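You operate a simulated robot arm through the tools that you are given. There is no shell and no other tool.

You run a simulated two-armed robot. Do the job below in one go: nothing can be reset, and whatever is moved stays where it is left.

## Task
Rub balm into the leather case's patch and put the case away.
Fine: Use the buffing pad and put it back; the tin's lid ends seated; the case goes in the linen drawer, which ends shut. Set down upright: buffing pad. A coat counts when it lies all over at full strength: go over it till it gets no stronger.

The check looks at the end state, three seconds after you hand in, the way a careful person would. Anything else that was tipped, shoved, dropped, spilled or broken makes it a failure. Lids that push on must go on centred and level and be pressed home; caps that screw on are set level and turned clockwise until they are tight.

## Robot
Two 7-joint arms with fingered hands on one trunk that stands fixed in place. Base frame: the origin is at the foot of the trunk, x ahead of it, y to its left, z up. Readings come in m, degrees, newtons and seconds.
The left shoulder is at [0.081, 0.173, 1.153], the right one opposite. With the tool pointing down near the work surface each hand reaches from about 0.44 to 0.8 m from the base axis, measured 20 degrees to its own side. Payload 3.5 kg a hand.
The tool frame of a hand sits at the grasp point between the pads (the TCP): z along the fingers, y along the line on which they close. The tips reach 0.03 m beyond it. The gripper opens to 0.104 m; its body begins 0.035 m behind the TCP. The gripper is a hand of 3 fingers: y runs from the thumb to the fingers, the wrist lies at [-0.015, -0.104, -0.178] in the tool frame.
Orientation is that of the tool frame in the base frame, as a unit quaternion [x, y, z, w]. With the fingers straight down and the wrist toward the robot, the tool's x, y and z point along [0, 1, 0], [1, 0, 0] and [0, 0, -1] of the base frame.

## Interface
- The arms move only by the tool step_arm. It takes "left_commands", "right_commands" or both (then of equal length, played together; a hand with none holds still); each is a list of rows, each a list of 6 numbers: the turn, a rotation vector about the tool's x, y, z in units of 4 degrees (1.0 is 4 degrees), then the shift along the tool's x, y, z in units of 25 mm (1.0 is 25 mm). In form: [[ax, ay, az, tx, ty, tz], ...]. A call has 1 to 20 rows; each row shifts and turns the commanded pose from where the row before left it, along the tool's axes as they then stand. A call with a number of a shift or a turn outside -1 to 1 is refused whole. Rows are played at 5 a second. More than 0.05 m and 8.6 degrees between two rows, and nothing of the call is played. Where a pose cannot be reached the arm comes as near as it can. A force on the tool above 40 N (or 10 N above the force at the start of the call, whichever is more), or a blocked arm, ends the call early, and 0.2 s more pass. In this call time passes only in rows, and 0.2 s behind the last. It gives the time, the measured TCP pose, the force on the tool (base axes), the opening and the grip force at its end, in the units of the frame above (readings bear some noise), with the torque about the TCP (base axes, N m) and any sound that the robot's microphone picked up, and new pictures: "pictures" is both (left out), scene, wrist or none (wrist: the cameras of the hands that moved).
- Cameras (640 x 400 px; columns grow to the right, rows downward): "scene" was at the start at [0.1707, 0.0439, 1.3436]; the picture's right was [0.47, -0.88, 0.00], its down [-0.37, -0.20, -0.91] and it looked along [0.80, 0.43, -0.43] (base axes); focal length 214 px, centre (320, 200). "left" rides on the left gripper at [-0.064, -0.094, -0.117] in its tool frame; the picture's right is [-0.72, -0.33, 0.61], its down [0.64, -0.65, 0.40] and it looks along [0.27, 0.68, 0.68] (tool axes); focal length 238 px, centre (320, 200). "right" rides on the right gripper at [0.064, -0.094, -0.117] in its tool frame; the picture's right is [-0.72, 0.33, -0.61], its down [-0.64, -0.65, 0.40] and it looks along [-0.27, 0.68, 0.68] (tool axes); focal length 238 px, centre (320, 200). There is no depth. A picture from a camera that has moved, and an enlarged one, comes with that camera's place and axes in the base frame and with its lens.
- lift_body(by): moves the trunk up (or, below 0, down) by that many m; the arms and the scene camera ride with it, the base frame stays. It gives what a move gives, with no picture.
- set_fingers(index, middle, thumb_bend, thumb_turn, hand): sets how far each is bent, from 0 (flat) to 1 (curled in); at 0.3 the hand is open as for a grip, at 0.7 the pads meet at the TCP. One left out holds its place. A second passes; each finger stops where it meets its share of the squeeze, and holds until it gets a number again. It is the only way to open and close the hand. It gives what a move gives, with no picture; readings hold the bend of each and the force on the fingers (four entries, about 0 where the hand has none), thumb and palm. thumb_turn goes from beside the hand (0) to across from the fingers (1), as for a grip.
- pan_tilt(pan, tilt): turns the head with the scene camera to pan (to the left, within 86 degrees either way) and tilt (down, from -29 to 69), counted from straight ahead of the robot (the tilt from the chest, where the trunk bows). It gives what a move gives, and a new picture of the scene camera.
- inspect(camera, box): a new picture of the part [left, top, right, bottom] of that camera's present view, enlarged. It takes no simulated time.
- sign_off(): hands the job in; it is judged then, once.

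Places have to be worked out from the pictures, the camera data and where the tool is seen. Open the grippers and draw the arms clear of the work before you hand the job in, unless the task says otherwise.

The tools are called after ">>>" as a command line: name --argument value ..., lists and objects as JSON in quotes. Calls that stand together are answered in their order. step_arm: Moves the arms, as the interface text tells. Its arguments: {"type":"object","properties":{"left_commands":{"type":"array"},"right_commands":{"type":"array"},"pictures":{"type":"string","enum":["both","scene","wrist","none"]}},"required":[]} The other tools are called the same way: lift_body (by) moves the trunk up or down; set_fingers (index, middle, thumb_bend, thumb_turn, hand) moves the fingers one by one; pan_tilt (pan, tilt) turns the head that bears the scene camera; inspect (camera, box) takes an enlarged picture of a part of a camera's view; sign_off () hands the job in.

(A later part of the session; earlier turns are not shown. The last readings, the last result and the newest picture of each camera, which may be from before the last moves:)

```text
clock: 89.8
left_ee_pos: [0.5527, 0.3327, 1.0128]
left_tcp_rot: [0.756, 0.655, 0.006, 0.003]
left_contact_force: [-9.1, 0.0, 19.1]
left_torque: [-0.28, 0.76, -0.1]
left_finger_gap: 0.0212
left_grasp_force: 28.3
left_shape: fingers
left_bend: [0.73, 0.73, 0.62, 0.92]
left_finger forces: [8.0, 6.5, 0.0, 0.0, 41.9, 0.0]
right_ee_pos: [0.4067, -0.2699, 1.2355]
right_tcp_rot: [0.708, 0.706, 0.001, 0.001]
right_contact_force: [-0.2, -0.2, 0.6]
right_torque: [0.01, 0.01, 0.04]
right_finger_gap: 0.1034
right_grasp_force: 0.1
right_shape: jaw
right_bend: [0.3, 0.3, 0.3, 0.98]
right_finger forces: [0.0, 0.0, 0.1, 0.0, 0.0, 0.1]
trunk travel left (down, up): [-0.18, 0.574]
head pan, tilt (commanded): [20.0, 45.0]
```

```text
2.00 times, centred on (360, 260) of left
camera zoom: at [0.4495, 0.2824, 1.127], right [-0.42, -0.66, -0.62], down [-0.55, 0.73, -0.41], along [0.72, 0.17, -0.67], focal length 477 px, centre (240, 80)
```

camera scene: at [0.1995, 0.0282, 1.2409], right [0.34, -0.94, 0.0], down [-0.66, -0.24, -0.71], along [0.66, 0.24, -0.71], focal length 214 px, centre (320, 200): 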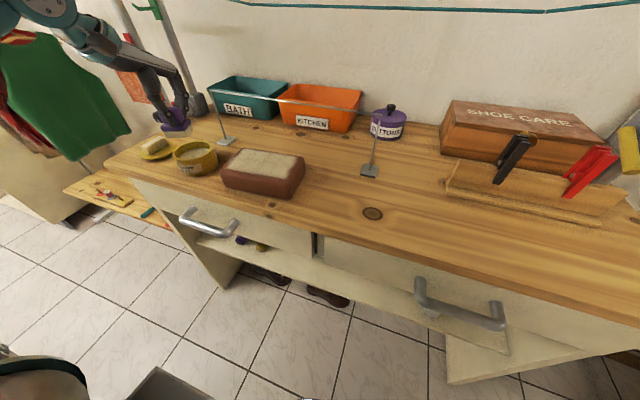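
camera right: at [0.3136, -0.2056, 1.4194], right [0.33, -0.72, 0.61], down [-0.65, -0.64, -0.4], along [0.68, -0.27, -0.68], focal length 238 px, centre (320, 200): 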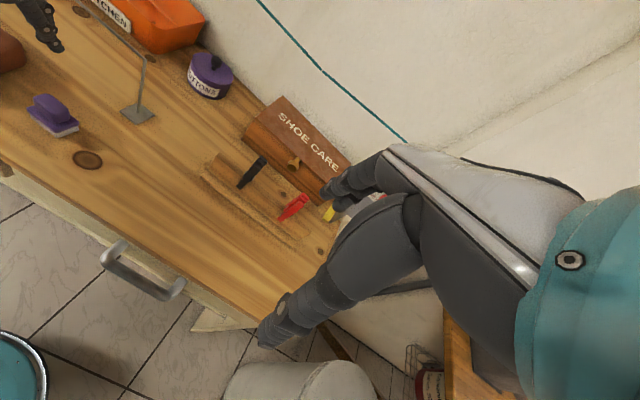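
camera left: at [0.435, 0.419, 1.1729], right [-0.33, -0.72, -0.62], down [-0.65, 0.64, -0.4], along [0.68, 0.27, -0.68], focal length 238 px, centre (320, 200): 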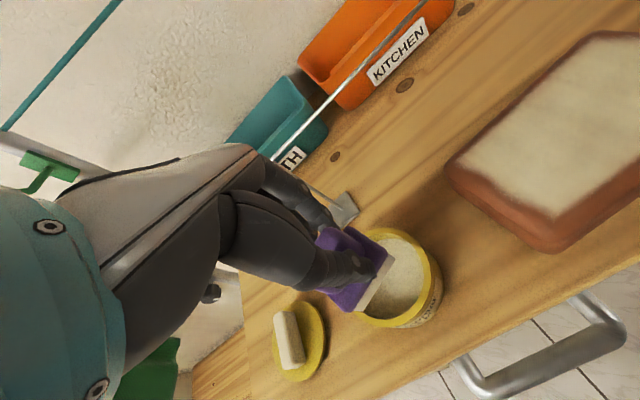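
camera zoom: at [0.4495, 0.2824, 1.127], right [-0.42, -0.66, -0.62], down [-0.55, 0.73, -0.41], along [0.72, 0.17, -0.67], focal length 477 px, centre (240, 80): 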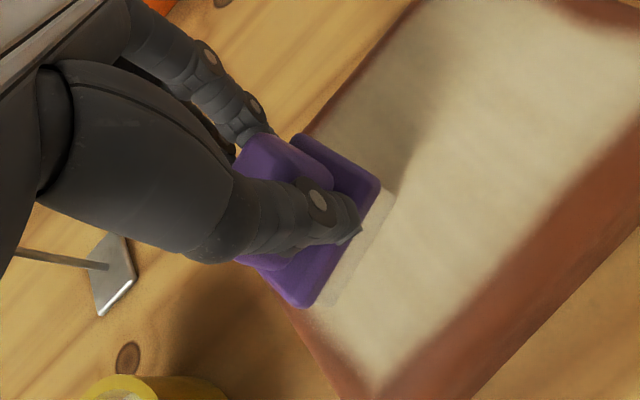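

One more sweep along the far edge to the right and back through the middle, then I'll lift clear and judge the coat.

>>> step_arm --left_commands '[[0, 0, 0, -0.41, 0.1, -0.03], [0, 0, 0, -0.41, 0.1, 0], [0, 0, 0, -0.41, 0.1, 0], [0, 0, 0, -0.41, 0.1, 0], [0, 0, 0, -0.41, 0.1, 0], [0, 0, 0, -0.41, 0.1, 0], [0, 0, 0, -0.41, 0.1, 0], [0, 0, 0, -0.41, 0.1, 0], [0, 0, 0, -0.12, -0.47, 0], [0, 0, 0, -0.12, -0.47, 0], [0, 0, 0, 0.41, -0.1, 0], [0, 0, 0, 0.41, -0.1, 0], [0, 0, 0, 0.41, -0.1, 0], [0, 0, 0, 0.41, -0.1, 0], [0, 0, 0, -0.05, 0.02, 0]]' --pictures "none"

>>> step_arm --left_commands '[[0, 0, 0, 0, 0, -0.5], [0, 0, 0, 0, 0, -1], [0, 0, -1, 0, 0, -1], [0, 0, -1, 0, -0.5, -1], [0, 0, 0, 0, -1, -1], [0, 0, 0, 0, -1, 0], [0, 0, 0, 0, 0, 0]]' --pictures "both"

>>> inspect --camera "scene" --box '[200, 125, 310, 200]'

>>> inspect --camera "left" --box '[240, 100, 520, 300]'

```text
clock: 93.0
left_ee_pos: [0.5339, 0.2869, 1.0119]
left_tcp_rot: [0.755, 0.656, 0.005, 0.001]
left_contact_force: [-4.1, -7.3, 17.6]
left_torque: [-0.39, 0.31, 0.02]
left_finger_gap: 0.0207
left_grasp_force: 28.9
left_shape: fingers
left_bend: [0.73, 0.74, 0.63, 0.91]
left_finger forces: [15.3, 5.7, 0.1, 0.0, 36.3, 0.1]
right_ee_pos: [0.4061, -0.2718, 1.2345]
right_tcp_rot: [0.707, 0.707, 0.001, -0.001]
right_contact_force: [0.4, -0.4, -0.2]
right_torque: [0.0, -0.01, -0.01]
right_finger_gap: 0.1038
right_grasp_force: 0.1
right_shape: jaw
right_bend: [0.3, 0.3, 0.3, 0.98]
right_finger forces: [0.1, 0.0, 0.0, 0.1, 0.1, 0.1]
trunk travel left (down, up): [-0.18, 0.574]
head pan, tilt (commanded): [20.0, 45.0]
```

```text
clock: 94.7
left_ee_pos: [0.4717, 0.2879, 1.1242]
left_tcp_rot: [0.708, 0.707, 0.003, 0.002]
left_contact_force: [-0.3, 0.1, 0.2]
left_torque: [0.0, -0.01, -0.01]
left_finger_gap: 0.0208
left_grasp_force: 22.8
left_shape: fingers
left_bend: [0.73, 0.73, 0.62, 0.92]
left_finger forces: [10.7, 9.3, 0.0, 0.1, 26.2, 0.0]
right_ee_pos: [0.4094, -0.2693, 1.2342]
right_tcp_rot: [0.707, 0.707, 0.0, 0.0]
right_contact_force: [0.5, 0.3, 0.5]
right_torque: [-0.01, 0.01, 0.02]
right_finger_gap: 0.1037
right_grasp_force: 0.0
right_shape: jaw
right_bend: [0.3, 0.3, 0.3, 0.98]
right_finger forces: [0.1, 0.0, 0.0, 0.1, 0.1, 0.1]
trunk travel left (down, up): [-0.18, 0.574]
head pan, tilt (commanded): [20.0, 45.0]
camera scene: at [0.1996, 0.0282, 1.2408], right [0.34, -0.94, 0.0], down [-0.66, -0.24, -0.71], along [0.66, 0.24, -0.71], focal length 214 px, centre (320, 200)
camera left: at [0.3767, 0.2233, 1.2392], right [-0.32, -0.72, -0.62], down [-0.65, 0.64, -0.41], along [0.69, 0.27, -0.67], focal length 238 px, centre (320, 200)
```

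scene: 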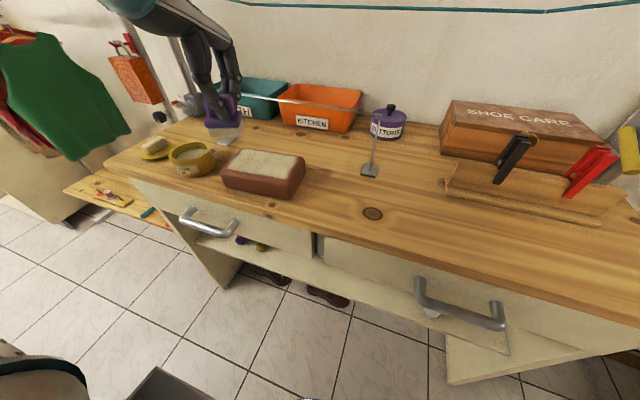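
left: 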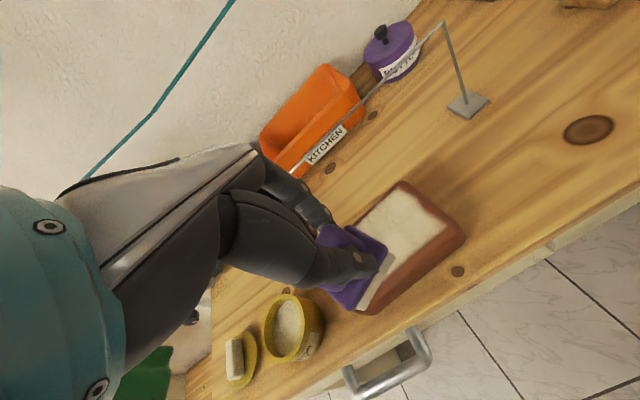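

```text
5.33 times, centred on (255, 162) of scene
camera zoom: at [0.1996, 0.0282, 1.2408], right [0.34, -0.94, 0.0], down [-0.66, -0.24, -0.71], along [0.66, 0.24, -0.71], focal length 1144 px, centre (667, 400)
```

zoom: 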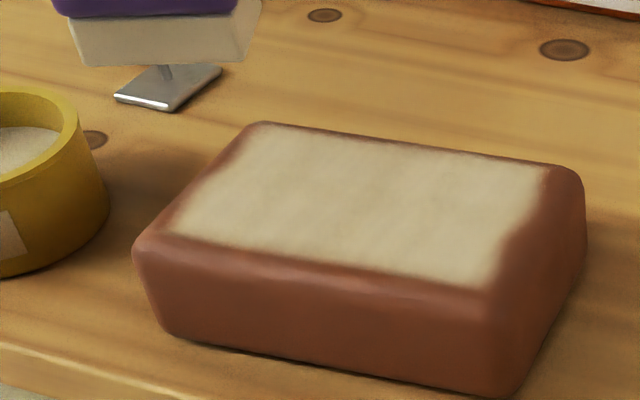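

```text
2.00 times, centred on (380, 200) of left
camera zoom: at [0.3767, 0.2233, 1.2392], right [-0.32, -0.72, -0.62], down [-0.65, 0.64, -0.41], along [0.69, 0.27, -0.67], focal length 477 px, centre (200, 200)
```

zoom: 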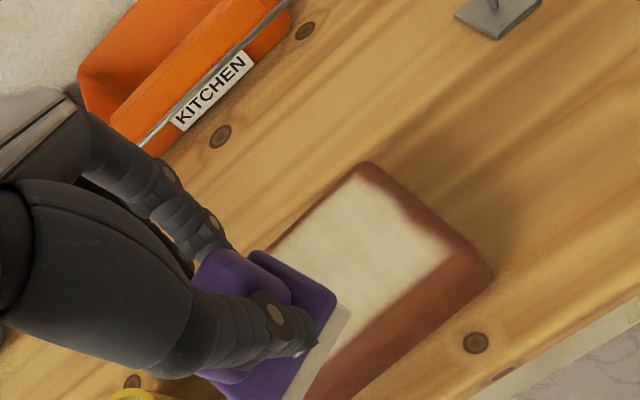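

The coat looks uniform and fills a clean rectangle. I'll zoom tightly on the corners and edges to be sure nothing is weak.

>>> inspect --camera "scene" --box '[225, 145, 270, 175]'

>>> inspect --camera "scene" --box '[262, 150, 310, 185]'

>>> inspect --camera "left" --box '[340, 170, 470, 270]'

```text
13.33 times, centred on (248, 160) of scene
camera zoom: at [0.1996, 0.0282, 1.2408], right [0.34, -0.94, 0.0], down [-0.66, -0.24, -0.71], along [0.66, 0.24, -0.71], focal length 2860 px, centre (1287, 733)
```

zoom: 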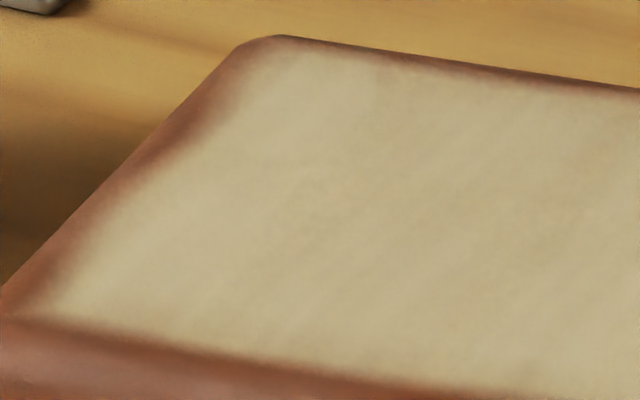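

```text
11.43 times, centred on (286, 168) of scene
camera zoom: at [0.1996, 0.0282, 1.2408], right [0.34, -0.94, 0.0], down [-0.66, -0.24, -0.71], along [0.66, 0.24, -0.71], focal length 2451 px, centre (709, 571)
```

zoom: 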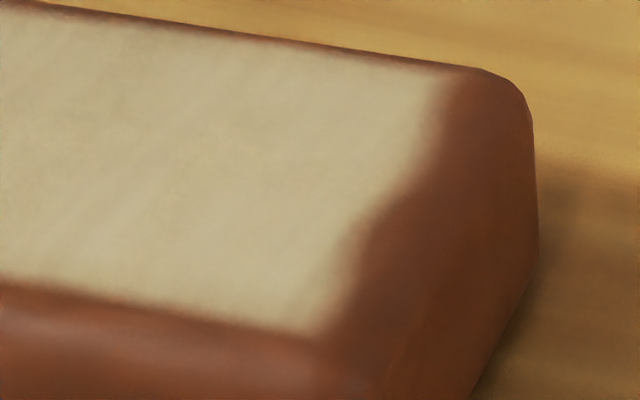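

```text
4.00 times, centred on (405, 220) of left
camera zoom: at [0.3767, 0.2233, 1.2392], right [-0.32, -0.72, -0.62], down [-0.65, 0.64, -0.41], along [0.69, 0.27, -0.67], focal length 953 px, centre (-20, 120)
```

zoom: 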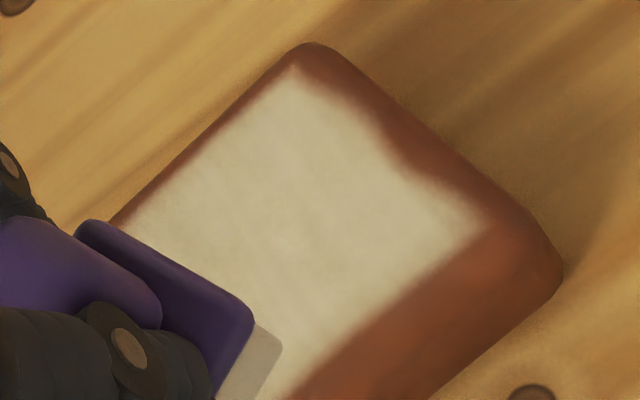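

There's a shallow notch along the right edge of the coat; the patch's true edge is a bit further right. I'll bring the pad back down over the right end for another pass there.

>>> step_arm --left_commands '[[0, 0, 0, -0.47, 0.93, 0], [0, 0, 0, -0.47, 0.93, 0], [0, 0, 0, -0.47, 0.93, 0], [0, 0, 0, -0.47, 0.93, 0.5], [0, 0, 1, 0, 0, 0.9], [0, 0, 1, 0, 0, 0.9], [0, 0, 0, 0, 0, 0.9], [0, 0, 0, 0, 0, 0.8], [0, 0, 0, 0, 0, 0.2]]' --pictures "none"

>>> inspect --camera "scene" --box '[200, 110, 310, 200]'

>>> inspect --camera "left" --box '[240, 160, 480, 360]'

```text
clock: 96.7
left_ee_pos: [0.5659, 0.2417, 1.0173]
left_tcp_rot: [0.756, 0.655, 0.004, 0.001]
left_contact_force: [-0.1, 0.3, -1.5]
left_torque: [0.03, -0.01, 0.0]
left_finger_gap: 0.0209
left_grasp_force: 22.8
left_shape: fingers
left_bend: [0.73, 0.73, 0.62, 0.92]
left_finger forces: [10.8, 9.4, 0.0, 0.1, 25.4, 0.0]
right_ee_pos: [0.4081, -0.2688, 1.2343]
right_tcp_rot: [0.708, 0.706, 0.0, 0.0]
right_contact_force: [0.5, -0.6, -0.3]
right_torque: [0.05, -0.03, 0.01]
right_finger_gap: 0.1037
right_grasp_force: 0.2
right_shape: jaw
right_bend: [0.3, 0.3, 0.3, 0.98]
right_finger forces: [0.0, 0.0, 0.0, 0.1, 0.0, 0.0]
trunk travel left (down, up): [-0.18, 0.574]
head pan, tilt (commanded): [20.0, 45.0]
```

```text
4.44 times, centred on (255, 155) of scene
camera zoom: at [0.1995, 0.0282, 1.2409], right [0.34, -0.94, 0.0], down [-0.66, -0.24, -0.71], along [0.66, 0.24, -0.71], focal length 953 px, centre (609, 400)
```

zoom: 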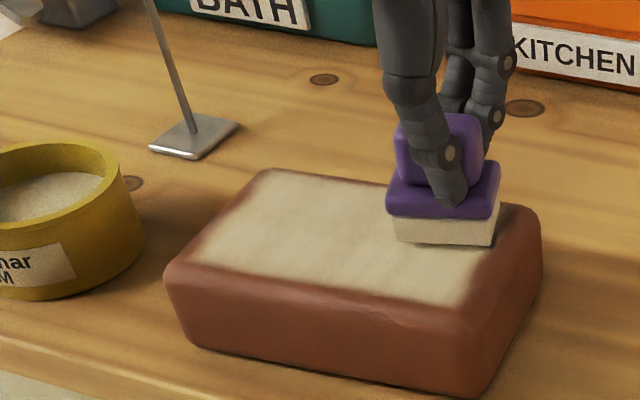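

```text
2.00 times, centred on (360, 260) of left
camera zoom: at [0.4612, 0.1922, 1.1326], right [-0.42, -0.66, -0.62], down [-0.55, 0.73, -0.41], along [0.72, 0.17, -0.67], focal length 477 px, centre (240, 80)
```

zoom: 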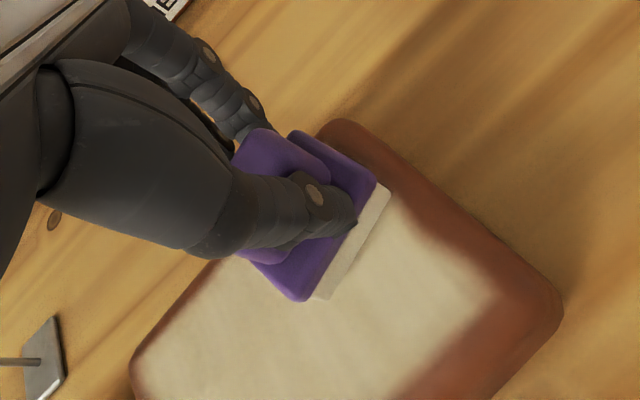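

The pad is hovering a few mm above the right end. I'll shift 8 mm further right, press lightly, and stroke down and back along the right edge.

>>> step_arm --left_commands '[[0, 0, 0, -0.3, 0.07, 0], [0, 0, 0, 0, 0, 0.15], [0, 0, 0, 0, 0, 0.12], [0, 0, 0, -0.12, -0.47, 0], [0, 0, 0, -0.12, -0.47, 0], [0, 0, 0, -0.12, -0.47, 0], [0, 0, 0, -0.12, -0.47, 0], [0, 0, 0, 0.12, 0.47, 0], [0, 0, 0, 0.12, 0.47, 0], [0, 0, 0, 0.12, 0.47, 0], [0, 0, 0, 0.12, 0.47, 0], [0, 0, 0, -0.12, -0.47, 0], [0, 0, 0, -0.12, -0.47, 0], [0, 0, 0, -0.12, -0.47, 0], [0, 0, 0, -0.12, -0.47, 0]]' --pictures "none"

>>> inspect --camera "scene" --box '[200, 110, 310, 200]'

>>> inspect --camera "left" --box '[240, 160, 480, 360]'

```text
clock: 99.8
left_ee_pos: [0.5175, 0.2265, 1.0127]
left_tcp_rot: [0.756, 0.655, 0.004, 0.002]
left_contact_force: [6.2, 0.2, 16.5]
left_torque: [-0.15, 0.03, 0.06]
left_finger_gap: 0.0206
left_grasp_force: 28.9
left_shape: fingers
left_bend: [0.73, 0.73, 0.62, 0.92]
left_finger forces: [18.8, 10.6, 0.0, 0.0, 28.1, 0.0]
right_ee_pos: [0.4078, -0.2698, 1.234]
right_tcp_rot: [0.707, 0.707, 0.0, 0.0]
right_contact_force: [-0.6, -0.5, 0.1]
right_torque: [-0.01, 0.02, 0.0]
right_finger_gap: 0.1039
right_grasp_force: 0.0
right_shape: jaw
right_bend: [0.3, 0.3, 0.3, 0.98]
right_finger forces: [0.0, 0.1, 0.0, 0.0, 0.0, 0.1]
trunk travel left (down, up): [-0.18, 0.574]
head pan, tilt (commanded): [20.0, 45.0]
```

```text
4.44 times, centred on (255, 155) of scene
camera zoom: at [0.199, 0.0278, 1.2411], right [0.34, -0.94, 0.0], down [-0.66, -0.24, -0.71], along [0.66, 0.24, -0.71], focal length 953 px, centre (609, 400)
```

zoom: 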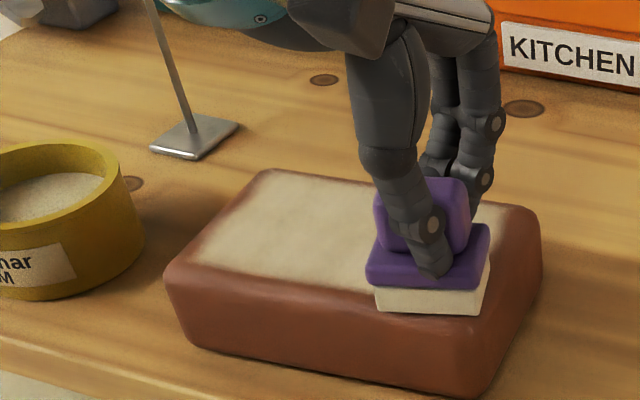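

```text
2.00 times, centred on (360, 260) of left
camera zoom: at [0.4145, 0.1771, 1.1277], right [-0.42, -0.66, -0.62], down [-0.55, 0.73, -0.41], along [0.72, 0.17, -0.67], focal length 477 px, centre (240, 80)
```

zoom: 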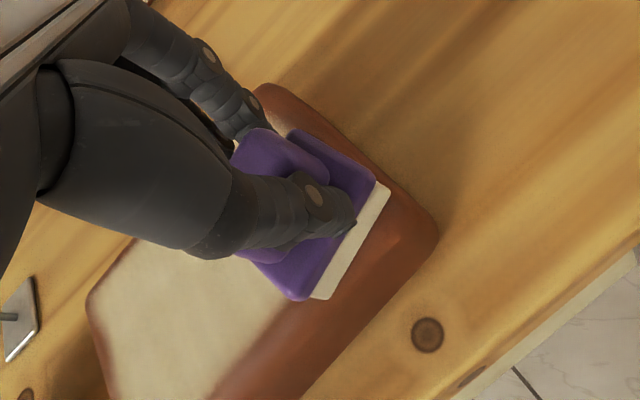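

Now along the near edge to the left end and a light pass up and down the left edge too.

>>> step_arm --left_commands '[[0, 0, 0, 0.39, -0.1, -0.02], [0, 0, 0, 0.39, -0.1, 0], [0, 0, 0, 0.39, -0.1, 0], [0, 0, 0, 0.39, -0.1, 0], [0, 0, 0, 0.39, -0.1, 0], [0, 0, 0, 0.39, -0.1, 0], [0, 0, 0, 0.39, -0.1, 0], [0, 0, 0, 0.39, -0.1, 0], [0, 0, 0, 0.39, -0.1, 0], [0, 0, 0, 0.39, -0.1, 0], [0, 0, 0, 0.39, -0.1, -0.02], [0, 0, 0, 0.12, 0.47, 0], [0, 0, 0, 0.12, 0.47, 0], [0, 0, 0, 0.12, 0.47, 0], [0, 0, 0, 0.12, 0.47, 0], [0, 0, 0, -0.39, 0.1, 0], [0, 0, 0, -0.39, 0.1, 0]]' --pictures "none"

>>> step_arm --left_commands '[[0, 0, 0, 0, 0, -0.5], [0, 0, 0, 0, 0, -1], [0, 0, -1, 0, -0.5, -1], [0, 0, -1, 0, -1, -1], [0, 0, 0, 0, -1, -1], [0, 0, 0, 0, -1, 0], [0, 0, 0, 0, -0.5, 0], [0, 0, 0, 0, 0, 0]]' --pictures "both"

>>> inspect --camera "scene" --box '[200, 125, 310, 200]'

>>> inspect --camera "left" --box '[340, 100, 500, 240]'

>>> inspect --camera "scene" --box '[262, 150, 310, 185]'

```text
clock: 103.5
left_ee_pos: [0.558, 0.3252, 1.0135]
left_tcp_rot: [0.755, 0.656, 0.004, 0.002]
left_contact_force: [-0.3, 1.6, 2.1]
left_torque: [0.04, -0.02, -0.02]
left_finger_gap: 0.0207
left_grasp_force: 23.7
left_shape: fingers
left_bend: [0.73, 0.73, 0.62, 0.92]
left_finger forces: [10.9, 10.0, 0.0, 0.0, 25.9, 0.1]
right_ee_pos: [0.4088, -0.27, 1.2345]
right_tcp_rot: [0.708, 0.707, 0.001, 0.0]
right_contact_force: [0.5, -1.3, -0.8]
right_torque: [0.02, 0.01, -0.02]
right_finger_gap: 0.1037
right_grasp_force: 0.0
right_shape: jaw
right_bend: [0.3, 0.3, 0.3, 0.98]
right_finger forces: [0.0, 0.0, 0.0, 0.1, 0.0, 0.1]
trunk travel left (down, up): [-0.18, 0.574]
head pan, tilt (commanded): [20.0, 45.0]
```

```text
clock: 105.2
left_ee_pos: [0.4568, 0.3253, 1.1254]
left_tcp_rot: [0.708, 0.706, 0.004, 0.002]
left_contact_force: [-0.5, -0.7, -1.6]
left_torque: [0.02, -0.01, 0.03]
left_finger_gap: 0.0207
left_grasp_force: 22.6
left_shape: fingers
left_bend: [0.73, 0.73, 0.62, 0.92]
left_finger forces: [11.1, 9.2, 0.0, 0.1, 24.8, 0.1]
right_ee_pos: [0.4084, -0.2691, 1.2339]
right_tcp_rot: [0.708, 0.707, -0.001, 0.0]
right_contact_force: [-0.4, -0.3, 0.5]
right_torque: [0.01, 0.01, -0.02]
right_finger_gap: 0.1036
right_grasp_force: 0.2
right_shape: jaw
right_bend: [0.3, 0.3, 0.3, 0.98]
right_finger forces: [0.0, 0.1, 0.0, 0.0, 0.0, 0.0]
trunk travel left (down, up): [-0.18, 0.574]
head pan, tilt (commanded): [20.0, 45.0]
camera scene: at [0.1995, 0.0283, 1.2408], right [0.34, -0.94, 0.0], down [-0.66, -0.24, -0.71], along [0.66, 0.24, -0.71], focal length 214 px, centre (320, 200)
camera left: at [0.3612, 0.2629, 1.2408], right [-0.32, -0.72, -0.62], down [-0.65, 0.64, -0.41], along [0.69, 0.27, -0.67], focal length 238 px, centre (320, 200)
```

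scene: 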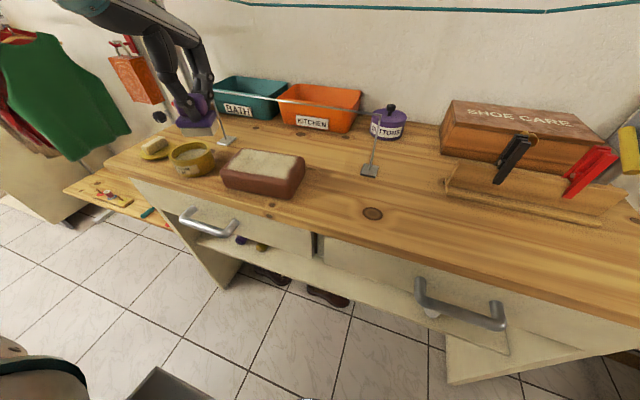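
left: 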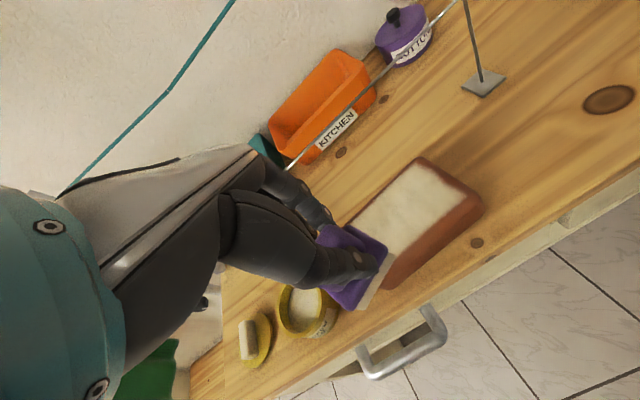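

```text
5.33 times, centred on (255, 162) of scene
camera zoom: at [0.1995, 0.0283, 1.2408], right [0.34, -0.94, 0.0], down [-0.66, -0.24, -0.71], along [0.66, 0.24, -0.71], focal length 1144 px, centre (667, 400)
```

zoom: 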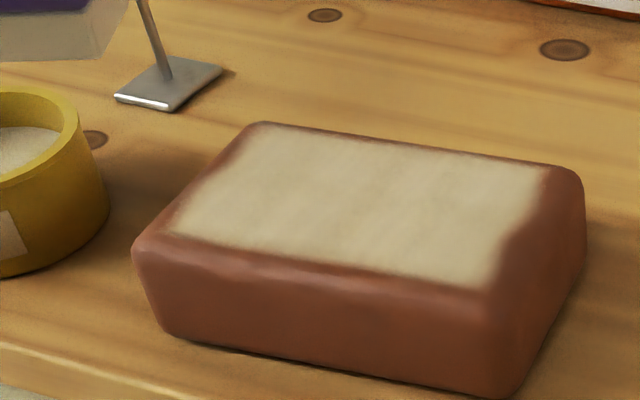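

```text
2.86 times, centred on (420, 170) of left
camera zoom: at [0.3612, 0.2629, 1.2408], right [-0.32, -0.72, -0.62], down [-0.65, 0.64, -0.41], along [0.69, 0.27, -0.67], focal length 681 px, centre (34, 286)
```

zoom: 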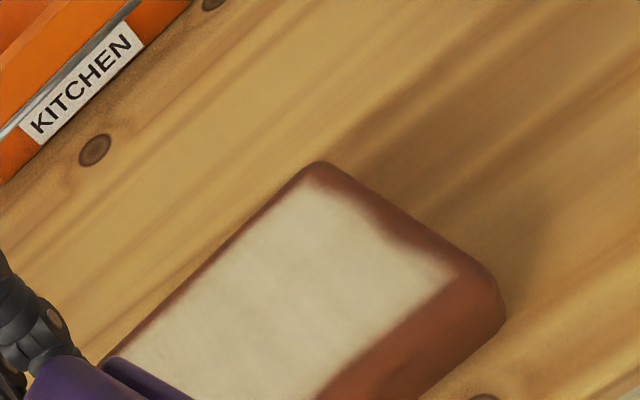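

```text
11.43 times, centred on (286, 168) of scene
camera zoom: at [0.1995, 0.0283, 1.2408], right [0.34, -0.94, 0.0], down [-0.66, -0.24, -0.71], along [0.66, 0.24, -0.71], focal length 2451 px, centre (709, 571)
```

zoom: 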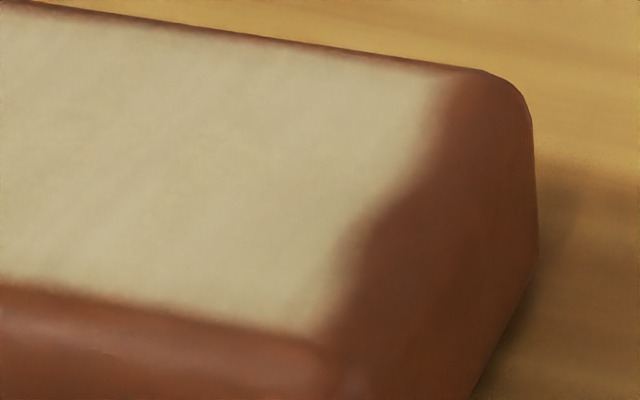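

The edge shape didn't change after further rubbing, so that wavy right edge is simply the patch's own outline; the coat is complete and at full strength. Now I'll return the pad: move above its old spot (0.536, 0.1035) and turn the hand 19° clockwise so the pad comes back square.

>>> step_arm --left_commands '[[0, 0, 0, -0.9, 0.32, 0], [0, 0, 0, -0.9, 0.32, 0], [0, 0, 0, -0.9, 0.32, 0], [0, 0, 0, -0.9, 0.32, 0], [0, 0, 0, -0.9, 0.32, 0], [0, 0, 0, -0.9, 0.32, 0], [0, 0, 0, -0.9, 0.32, 0], [0, 0, 0, -0.9, 0.32, 0], [0, 0, 0, -0.9, 0.32, 0], [0.05, 0.1, 0.95, -0.9, 0.32, 0.3], [0, 0, 0.95, 0, 0, 0.7], [0, 0, 0.95, 0, 0, 0.7], [0, 0, 0.95, 0, 0, 0.7], [0, 0, 0.95, 0, 0, 0.7], [0, 0, 0, 0, 0, 0.6], [0, 0, 0, 0, 0, 0]]' --pictures "both"

>>> inspect --camera "scene" --box '[290, 110, 410, 210]'

>>> inspect --camera "left" --box '[280, 180, 460, 340]'

>>> inspect --camera "right" --box '[0, 0, 160, 120]'

```text
clock: 108.7
left_ee_pos: [0.5395, 0.1146, 1.0353]
left_tcp_rot: [0.814, 0.58, 0.005, -0.003]
left_contact_force: [-0.2, -0.1, -0.9]
left_torque: [0.01, -0.03, -0.01]
left_finger_gap: 0.0206
left_grasp_force: 21.7
left_shape: fingers
left_bend: [0.73, 0.73, 0.62, 0.92]
left_finger forces: [11.2, 9.0, 0.1, 0.0, 23.9, 0.0]
left hand out of reach, approached as far as the arm can: row 10
right_ee_pos: [0.4079, -0.269, 1.234]
right_tcp_rot: [0.708, 0.706, 0.0, 0.0]
right_contact_force: [0.0, 0.4, -0.2]
right_torque: [0.02, 0.0, -0.03]
right_finger_gap: 0.1038
right_grasp_force: 0.1
right_shape: jaw
right_bend: [0.3, 0.3, 0.3, 0.98]
right_finger forces: [0.0, 0.0, 0.0, 0.1, 0.0, 0.0]
trunk travel left (down, up): [-0.18, 0.574]
head pan, tilt (commanded): [20.0, 45.0]
camera scene: at [0.1995, 0.0283, 1.2409], right [0.34, -0.94, 0.0], down [-0.66, -0.24, -0.71], along [0.66, 0.24, -0.71], focal length 214 px, centre (320, 200)
camera left: at [0.4283, 0.0842, 1.1506], right [-0.54, -0.57, -0.62], down [-0.41, 0.82, -0.4], along [0.74, 0.04, -0.68], focal length 238 px, centre (320, 200)
```

scene: 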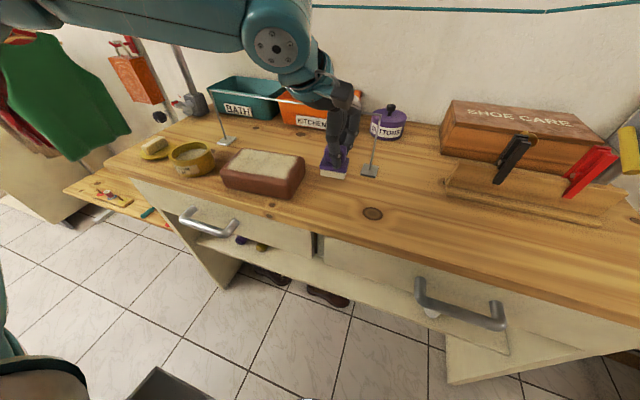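
left: 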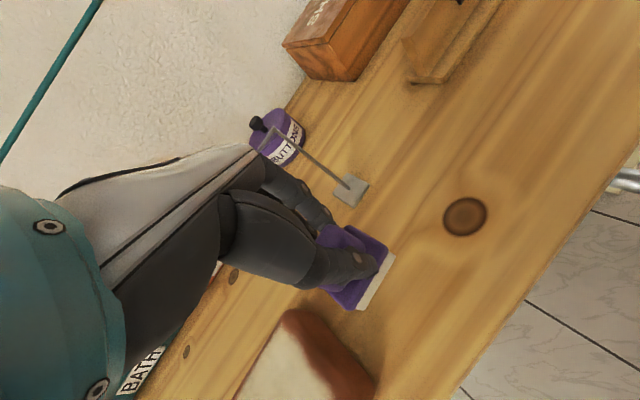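

```text
4.00 times, centred on (350, 160) of scene
camera zoom: at [0.1995, 0.0283, 1.2409], right [0.34, -0.94, 0.0], down [-0.66, -0.24, -0.71], along [0.66, 0.24, -0.71], focal length 858 px, centre (200, 360)
```

zoom: 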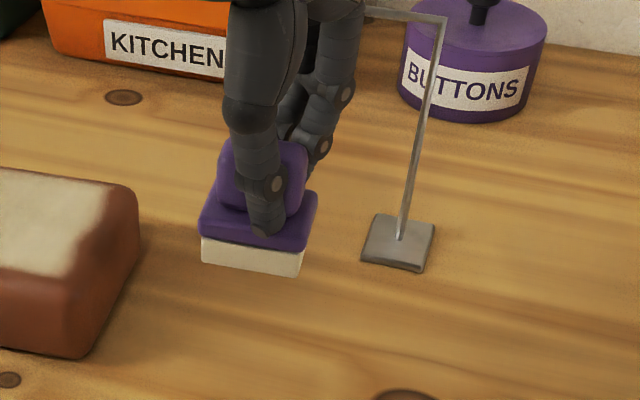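

```text
2.50 times, centred on (370, 260) of left
camera zoom: at [0.4283, 0.0842, 1.1506], right [-0.54, -0.57, -0.62], down [-0.41, 0.82, -0.4], along [0.74, 0.04, -0.68], focal length 596 px, centre (195, 50)
```

zoom: 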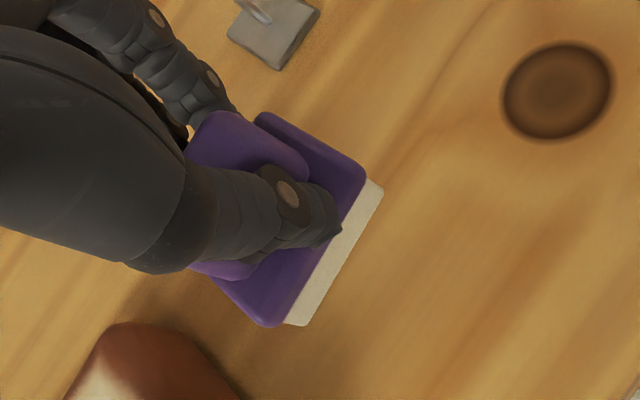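

```text
3.33 times, centred on (80, 60) of right
camera zoom: at [0.3135, -0.2061, 1.3506], right [0.33, -0.72, 0.61], down [-0.65, -0.64, -0.4], along [0.68, -0.27, -0.68], focal length 794 px, centre (1120, 667)
```

zoom: 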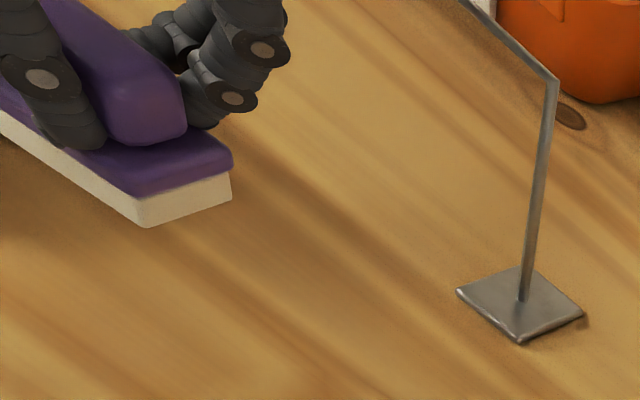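

The pad is level with a yaw of about +6° and sits ~16 mm left of its old spot. I'll turn another 5.6° clockwise, shift right 16 mm, and lower to just above the bench.

>>> step_arm --left_commands '[[0, 0, 0.7, 0, 0, 0], [0, 0, 0.7, 0, 0, 0], [0, 0, 0, -0.3, 0.14, 0], [0, 0, 0, -0.3, 0.14, 0], [0, 0, 0, 0, 0, 0.6], [0, 0, 0, 0, 0, 0.8], [0, 0, 0, 0, 0, 0.7], [0, 0, 0, 0, 0, 0]]' --pictures "none"

>>> inspect --camera "scene" --box '[300, 140, 400, 215]'

>>> inspect --camera "right" --box '[0, 0, 160, 120]'

>>> inspect --camera "left" --box '[280, 180, 460, 340]'

```text
clock: 110.5
left_ee_pos: [0.5391, 0.0995, 0.9834]
left_tcp_rot: [0.842, 0.54, 0.004, -0.003]
left_contact_force: [-0.8, -0.1, -0.5]
left_torque: [0.01, -0.05, -0.02]
left_finger_gap: 0.0206
left_grasp_force: 22.3
left_shape: fingers
left_bend: [0.73, 0.73, 0.62, 0.92]
left_finger forces: [11.2, 9.0, 0.1, 0.0, 23.8, 0.0]
right_ee_pos: [0.4074, -0.2695, 1.2337]
right_tcp_rot: [0.708, 0.706, 0.001, 0.0]
right_contact_force: [1.1, 0.8, -0.3]
right_torque: [-0.03, 0.0, 0.03]
right_finger_gap: 0.1037
right_grasp_force: 0.1
right_shape: jaw
right_bend: [0.3, 0.3, 0.3, 0.98]
right_finger forces: [0.1, 0.1, 0.0, 0.0, 0.0, 0.0]
trunk travel left (down, up): [-0.18, 0.574]
head pan, tilt (commanded): [20.0, 45.0]
```

```text
5.33 times, centred on (350, 178) of scene
camera zoom: at [0.1994, 0.0282, 1.2409], right [0.34, -0.94, 0.0], down [-0.66, -0.24, -0.71], along [0.66, 0.24, -0.71], focal length 1144 px, centre (160, 320)
```

zoom: 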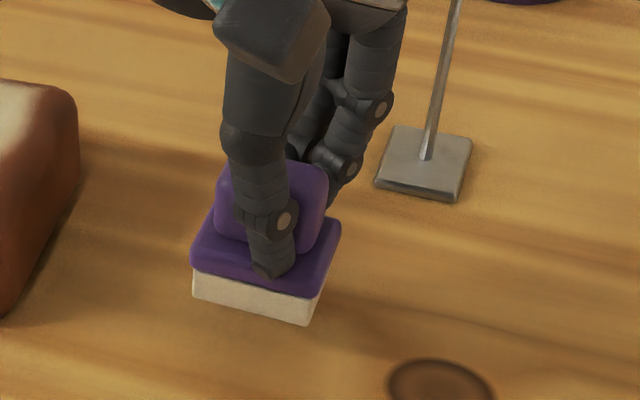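

```text
3.33 times, centred on (80, 60) of right
camera zoom: at [0.3135, -0.2062, 1.3506], right [0.33, -0.72, 0.61], down [-0.65, -0.64, -0.4], along [0.68, -0.27, -0.68], focal length 794 px, centre (1120, 667)
```

zoom: 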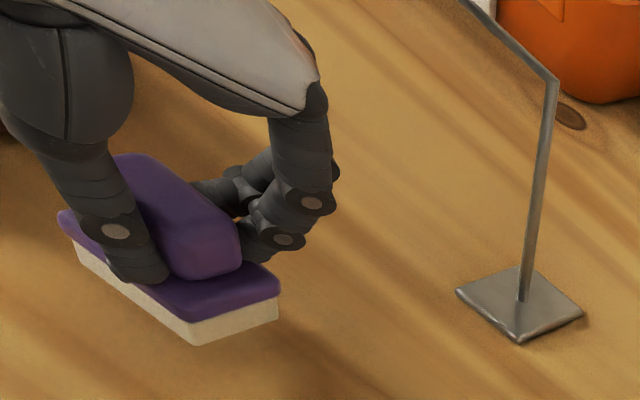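

```text
2.50 times, centred on (370, 260) of left
camera zoom: at [0.4258, 0.08, 1.098], right [-0.59, -0.51, -0.62], down [-0.32, 0.86, -0.4], along [0.74, -0.03, -0.68], focal length 596 px, centre (195, 50)
```

zoom: 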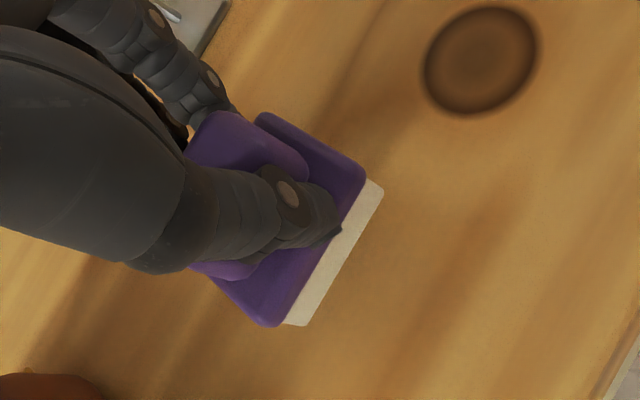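

Yaw is within a degree or two of the original and the pad needs ~5 mm forward. I'll nudge and lower until it just touches the bench.

>>> step_arm --left_commands '[[0, 0, 0, 0, 0.22, 0], [0, 0, 0, 0, 0, 0.3], [0, 0, 0, 0, 0, 0.2], [0, 0, 0, 0, 0, 0.1]]' --pictures "none"

```text
clock: 111.5
left_ee_pos: [0.5456, 0.0974, 0.9668]
left_tcp_rot: [0.842, 0.54, 0.004, -0.003]
left_contact_force: [0.2, -0.4, -0.7]
left_torque: [0.0, 0.0, -0.02]
left_finger_gap: 0.0207
left_grasp_force: 22.2
left_shape: fingers
left_bend: [0.73, 0.73, 0.62, 0.92]
left_finger forces: [11.2, 9.1, 0.0, 0.0, 23.7, 0.0]
right_ee_pos: [0.4086, -0.269, 1.2333]
right_tcp_rot: [0.707, 0.707, 0.0, -0.001]
right_contact_force: [-0.3, 0.2, 0.1]
right_torque: [-0.04, 0.0, 0.0]
right_finger_gap: 0.1035
right_grasp_force: 0.1
right_shape: jaw
right_bend: [0.3, 0.3, 0.3, 0.98]
right_finger forces: [0.0, 0.0, 0.0, 0.0, 0.0, 0.0]
trunk travel left (down, up): [-0.18, 0.574]
head pan, tilt (commanded): [20.0, 45.0]
```

No contact yet at z 0.967. I'll lower a few more millimetres and check the force.

>>> step_arm --left_commands '[[0, 0, 0, 0, 0, 0.06], [0, 0, 0, 0, 0, 0.06]]' --pictures "none"

>>> inspect --camera "scene" --box '[300, 140, 400, 215]'

>>> inspect --camera "right" --box '[0, 0, 160, 120]'

```text
clock: 112.0
left_ee_pos: [0.5457, 0.0968, 0.9665]
left_tcp_rot: [0.842, 0.54, 0.005, -0.003]
left_contact_force: [-0.1, 0.2, -0.5]
left_torque: [0.01, 0.01, -0.08]
left_finger_gap: 0.0206
left_grasp_force: 21.8
left_shape: fingers
left_bend: [0.73, 0.73, 0.62, 0.92]
left_finger forces: [11.1, 9.1, 0.1, 0.0, 23.7, 0.0]
right_ee_pos: [0.4082, -0.27, 1.2347]
right_tcp_rot: [0.708, 0.706, 0.0, 0.0]
right_contact_force: [0.0, 0.9, -0.7]
right_torque: [0.0, -0.04, 0.01]
right_finger_gap: 0.1033
right_grasp_force: 0.0
right_shape: jaw
right_bend: [0.3, 0.3, 0.3, 0.98]
right_finger forces: [0.0, 0.0, 0.0, 0.0, 0.0, 0.0]
trunk travel left (down, up): [-0.18, 0.574]
head pan, tilt (commanded): [20.0, 45.0]
```

```text
5.33 times, centred on (350, 178) of scene
camera zoom: at [0.1995, 0.0282, 1.2409], right [0.34, -0.94, 0.0], down [-0.66, -0.24, -0.71], along [0.66, 0.24, -0.71], focal length 1144 px, centre (160, 320)
```

zoom: 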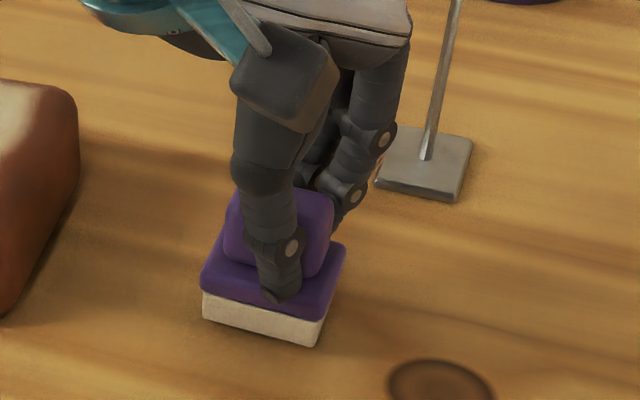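

```text
3.33 times, centred on (80, 60) of right
camera zoom: at [0.3136, -0.2062, 1.3506], right [0.33, -0.72, 0.61], down [-0.65, -0.64, -0.4], along [0.68, -0.27, -0.68], focal length 794 px, centre (1120, 667)
```

zoom: 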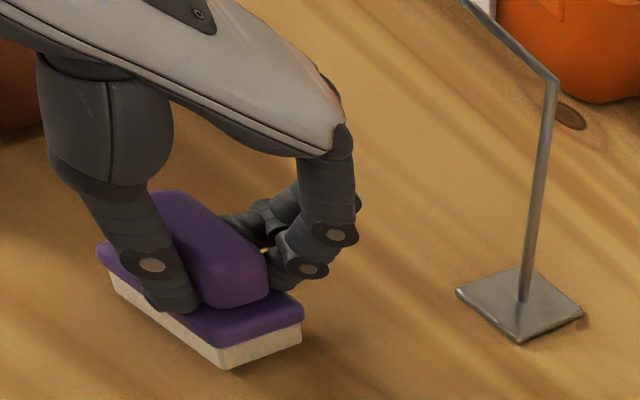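

Nearly at the original image position, still ~2–3 mm high. Lowering a bit more.

>>> step_arm --left_commands '[[0, 0, 0, 0, 0, 0.06], [0, 0, 0, 0, 0, 0.06]]' --pictures "none"

>>> inspect --camera "right" --box '[0, 0, 160, 120]'

```text
clock: 112.7
left_ee_pos: [0.5463, 0.0982, 0.9614]
left_tcp_rot: [0.842, 0.539, 0.005, -0.003]
left_contact_force: [0.1, 1.1, -0.8]
left_torque: [-0.02, -0.04, 0.0]
left_finger_gap: 0.0204
left_grasp_force: 21.9
left_shape: fingers
left_bend: [0.73, 0.73, 0.62, 0.92]
left_finger forces: [11.2, 9.0, 0.0, 0.0, 23.7, 0.2]
right_ee_pos: [0.4082, -0.269, 1.2353]
right_tcp_rot: [0.708, 0.706, 0.0, 0.001]
right_contact_force: [-0.7, 0.8, 0.5]
right_torque: [0.01, 0.01, -0.02]
right_finger_gap: 0.1036
right_grasp_force: 0.0
right_shape: jaw
right_bend: [0.3, 0.3, 0.3, 0.98]
right_finger forces: [0.0, 0.1, 0.0, 0.0, 0.1, 0.1]
trunk travel left (down, up): [-0.18, 0.574]
head pan, tilt (commanded): [20.0, 45.0]
```

```text
3.33 times, centred on (80, 60) of right
camera zoom: at [0.3136, -0.2062, 1.3506], right [0.33, -0.72, 0.61], down [-0.65, -0.64, -0.4], along [0.68, -0.27, -0.68], focal length 794 px, centre (1120, 667)
```

zoom: 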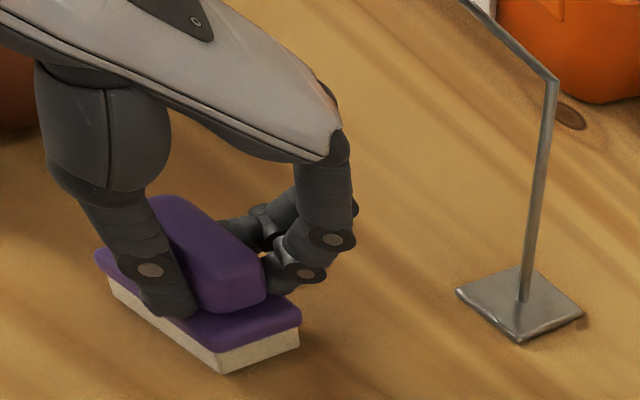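

The pad now overlays its original outline almost exactly. One more small lowering to make contact, then I'll release.

>>> step_arm --left_commands '[[0, 0, 0, 0.03, 0, 0.06], [0, 0, 0, 0, 0, 0.04]]' --pictures "none"

>>> inspect --camera "right" --box '[0, 30, 100, 110]'

```text
clock: 113.2
left_ee_pos: [0.5459, 0.0993, 0.9599]
left_tcp_rot: [0.842, 0.54, 0.005, -0.002]
left_contact_force: [-0.3, -0.2, -1.1]
left_torque: [0.02, 0.01, 0.02]
left_finger_gap: 0.0207
left_grasp_force: 21.1
left_shape: fingers
left_bend: [0.73, 0.73, 0.62, 0.92]
left_finger forces: [11.3, 9.0, 0.0, 0.1, 23.7, 0.0]
right_ee_pos: [0.4076, -0.2691, 1.234]
right_tcp_rot: [0.707, 0.707, -0.001, 0.0]
right_contact_force: [0.6, 0.2, -0.6]
right_torque: [0.0, 0.02, -0.01]
right_finger_gap: 0.1036
right_grasp_force: 0.1
right_shape: jaw
right_bend: [0.3, 0.3, 0.3, 0.98]
right_finger forces: [0.0, 0.1, 0.1, 0.0, 0.0, 0.0]
trunk travel left (down, up): [-0.18, 0.574]
head pan, tilt (commanded): [20.0, 45.0]
```

```text
5.00 times, centred on (50, 70) of right
camera zoom: at [0.3136, -0.2062, 1.3506], right [0.33, -0.72, 0.61], down [-0.65, -0.64, -0.4], along [0.68, -0.27, -0.68], focal length 1192 px, centre (1670, 850)
```

zoom: 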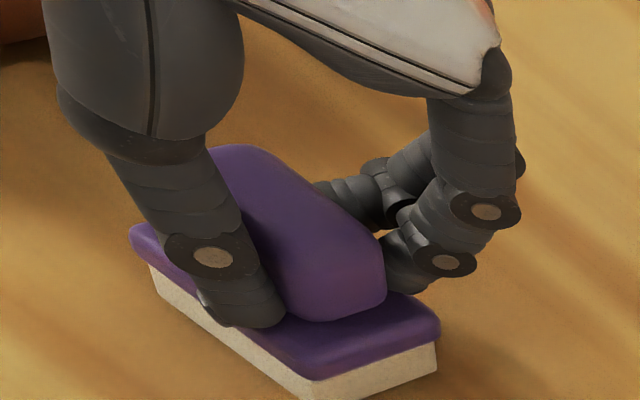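

Still no contact force, and the pad has ridden up slightly in the fingers, so I'll continue down in small steps.

>>> step_arm --left_commands '[[0, 0, 0, 0, 0, 0.05], [0, 0, 0, 0, 0, 0.05]]' --pictures "none"

```text
clock: 113.8
left_ee_pos: [0.5462, 0.0993, 0.9588]
left_tcp_rot: [0.842, 0.54, 0.005, -0.002]
left_contact_force: [0.8, 0.4, 5.1]
left_torque: [-0.02, 0.14, -0.03]
left_finger_gap: 0.0204
left_grasp_force: 23.5
left_shape: fingers
left_bend: [0.73, 0.73, 0.62, 0.92]
left_finger forces: [11.3, 9.3, 0.0, 0.0, 25.6, 0.0]
right_ee_pos: [0.4082, -0.27, 1.2341]
right_tcp_rot: [0.707, 0.707, 0.0, 0.0]
right_contact_force: [0.1, -0.4, 0.0]
right_torque: [-0.01, -0.01, 0.03]
right_finger_gap: 0.1036
right_grasp_force: 0.1
right_shape: jaw
right_bend: [0.3, 0.3, 0.3, 0.98]
right_finger forces: [0.0, 0.0, 0.0, 0.1, 0.0, 0.1]
trunk travel left (down, up): [-0.18, 0.574]
head pan, tilt (commanded): [20.0, 45.0]
```

Contact at 5 N: the pad is on the bench. Releasing it.

>>> set_fingers --hand "left" --index 0.3 --middle 0.3 --thumb_bend 0.3 --thumb_turn 1.0

>>> inspect --camera "right" --box '[0, 0, 160, 120]'

>>> inspect --camera "scene" --box '[300, 140, 400, 215]'

```text
clock: 114.8
left_ee_pos: [0.5459, 0.0983, 0.9579]
left_tcp_rot: [0.842, 0.539, 0.004, -0.003]
left_contact_force: [-0.1, -0.1, 0.2]
left_torque: [-0.02, 0.0, 0.02]
left_finger_gap: 0.1026
left_grasp_force: 0.1
left_shape: fingers
left_bend: [0.3, 0.3, 0.3, 0.98]
left_finger forces: [0.0, 0.0, 0.0, 0.1, 0.0, 0.1]
right_ee_pos: [0.4087, -0.2703, 1.233]
right_tcp_rot: [0.707, 0.707, -0.001, -0.001]
right_contact_force: [0.1, 0.0, -0.8]
right_torque: [0.02, -0.02, 0.04]
right_finger_gap: 0.1037
right_grasp_force: 0.0
right_shape: jaw
right_bend: [0.3, 0.3, 0.3, 0.98]
right_finger forces: [0.0, 0.0, 0.1, 0.1, 0.0, 0.0]
trunk travel left (down, up): [-0.18, 0.574]
head pan, tilt (commanded): [20.0, 45.0]
```

```text
3.33 times, centred on (80, 60) of right
camera zoom: at [0.3134, -0.2062, 1.3507], right [0.33, -0.72, 0.61], down [-0.65, -0.64, -0.4], along [0.68, -0.27, -0.68], focal length 794 px, centre (1120, 667)
```

zoom: 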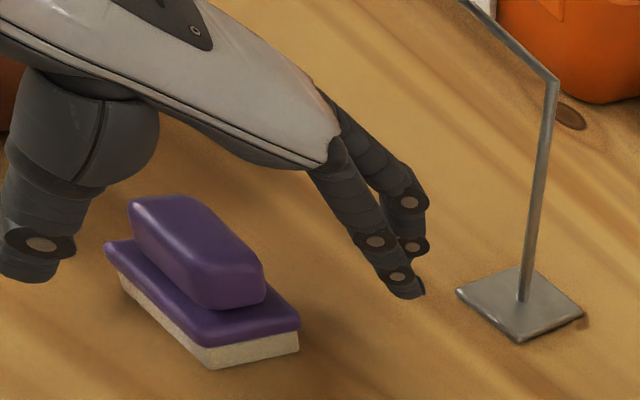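

```text
5.33 times, centred on (350, 178) of scene
camera zoom: at [0.1994, 0.0282, 1.2409], right [0.34, -0.94, 0.0], down [-0.66, -0.24, -0.71], along [0.66, 0.24, -0.71], focal length 1144 px, centre (160, 320)
```

zoom: 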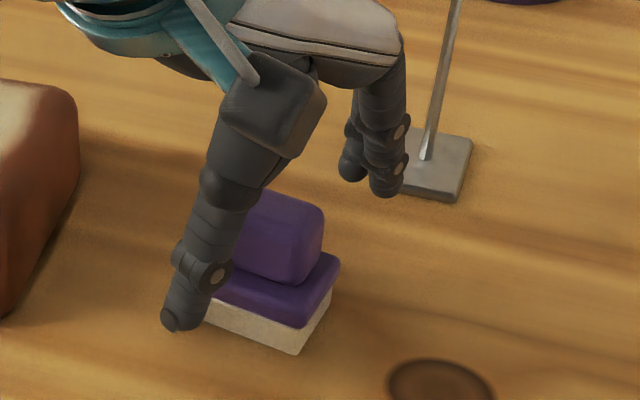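

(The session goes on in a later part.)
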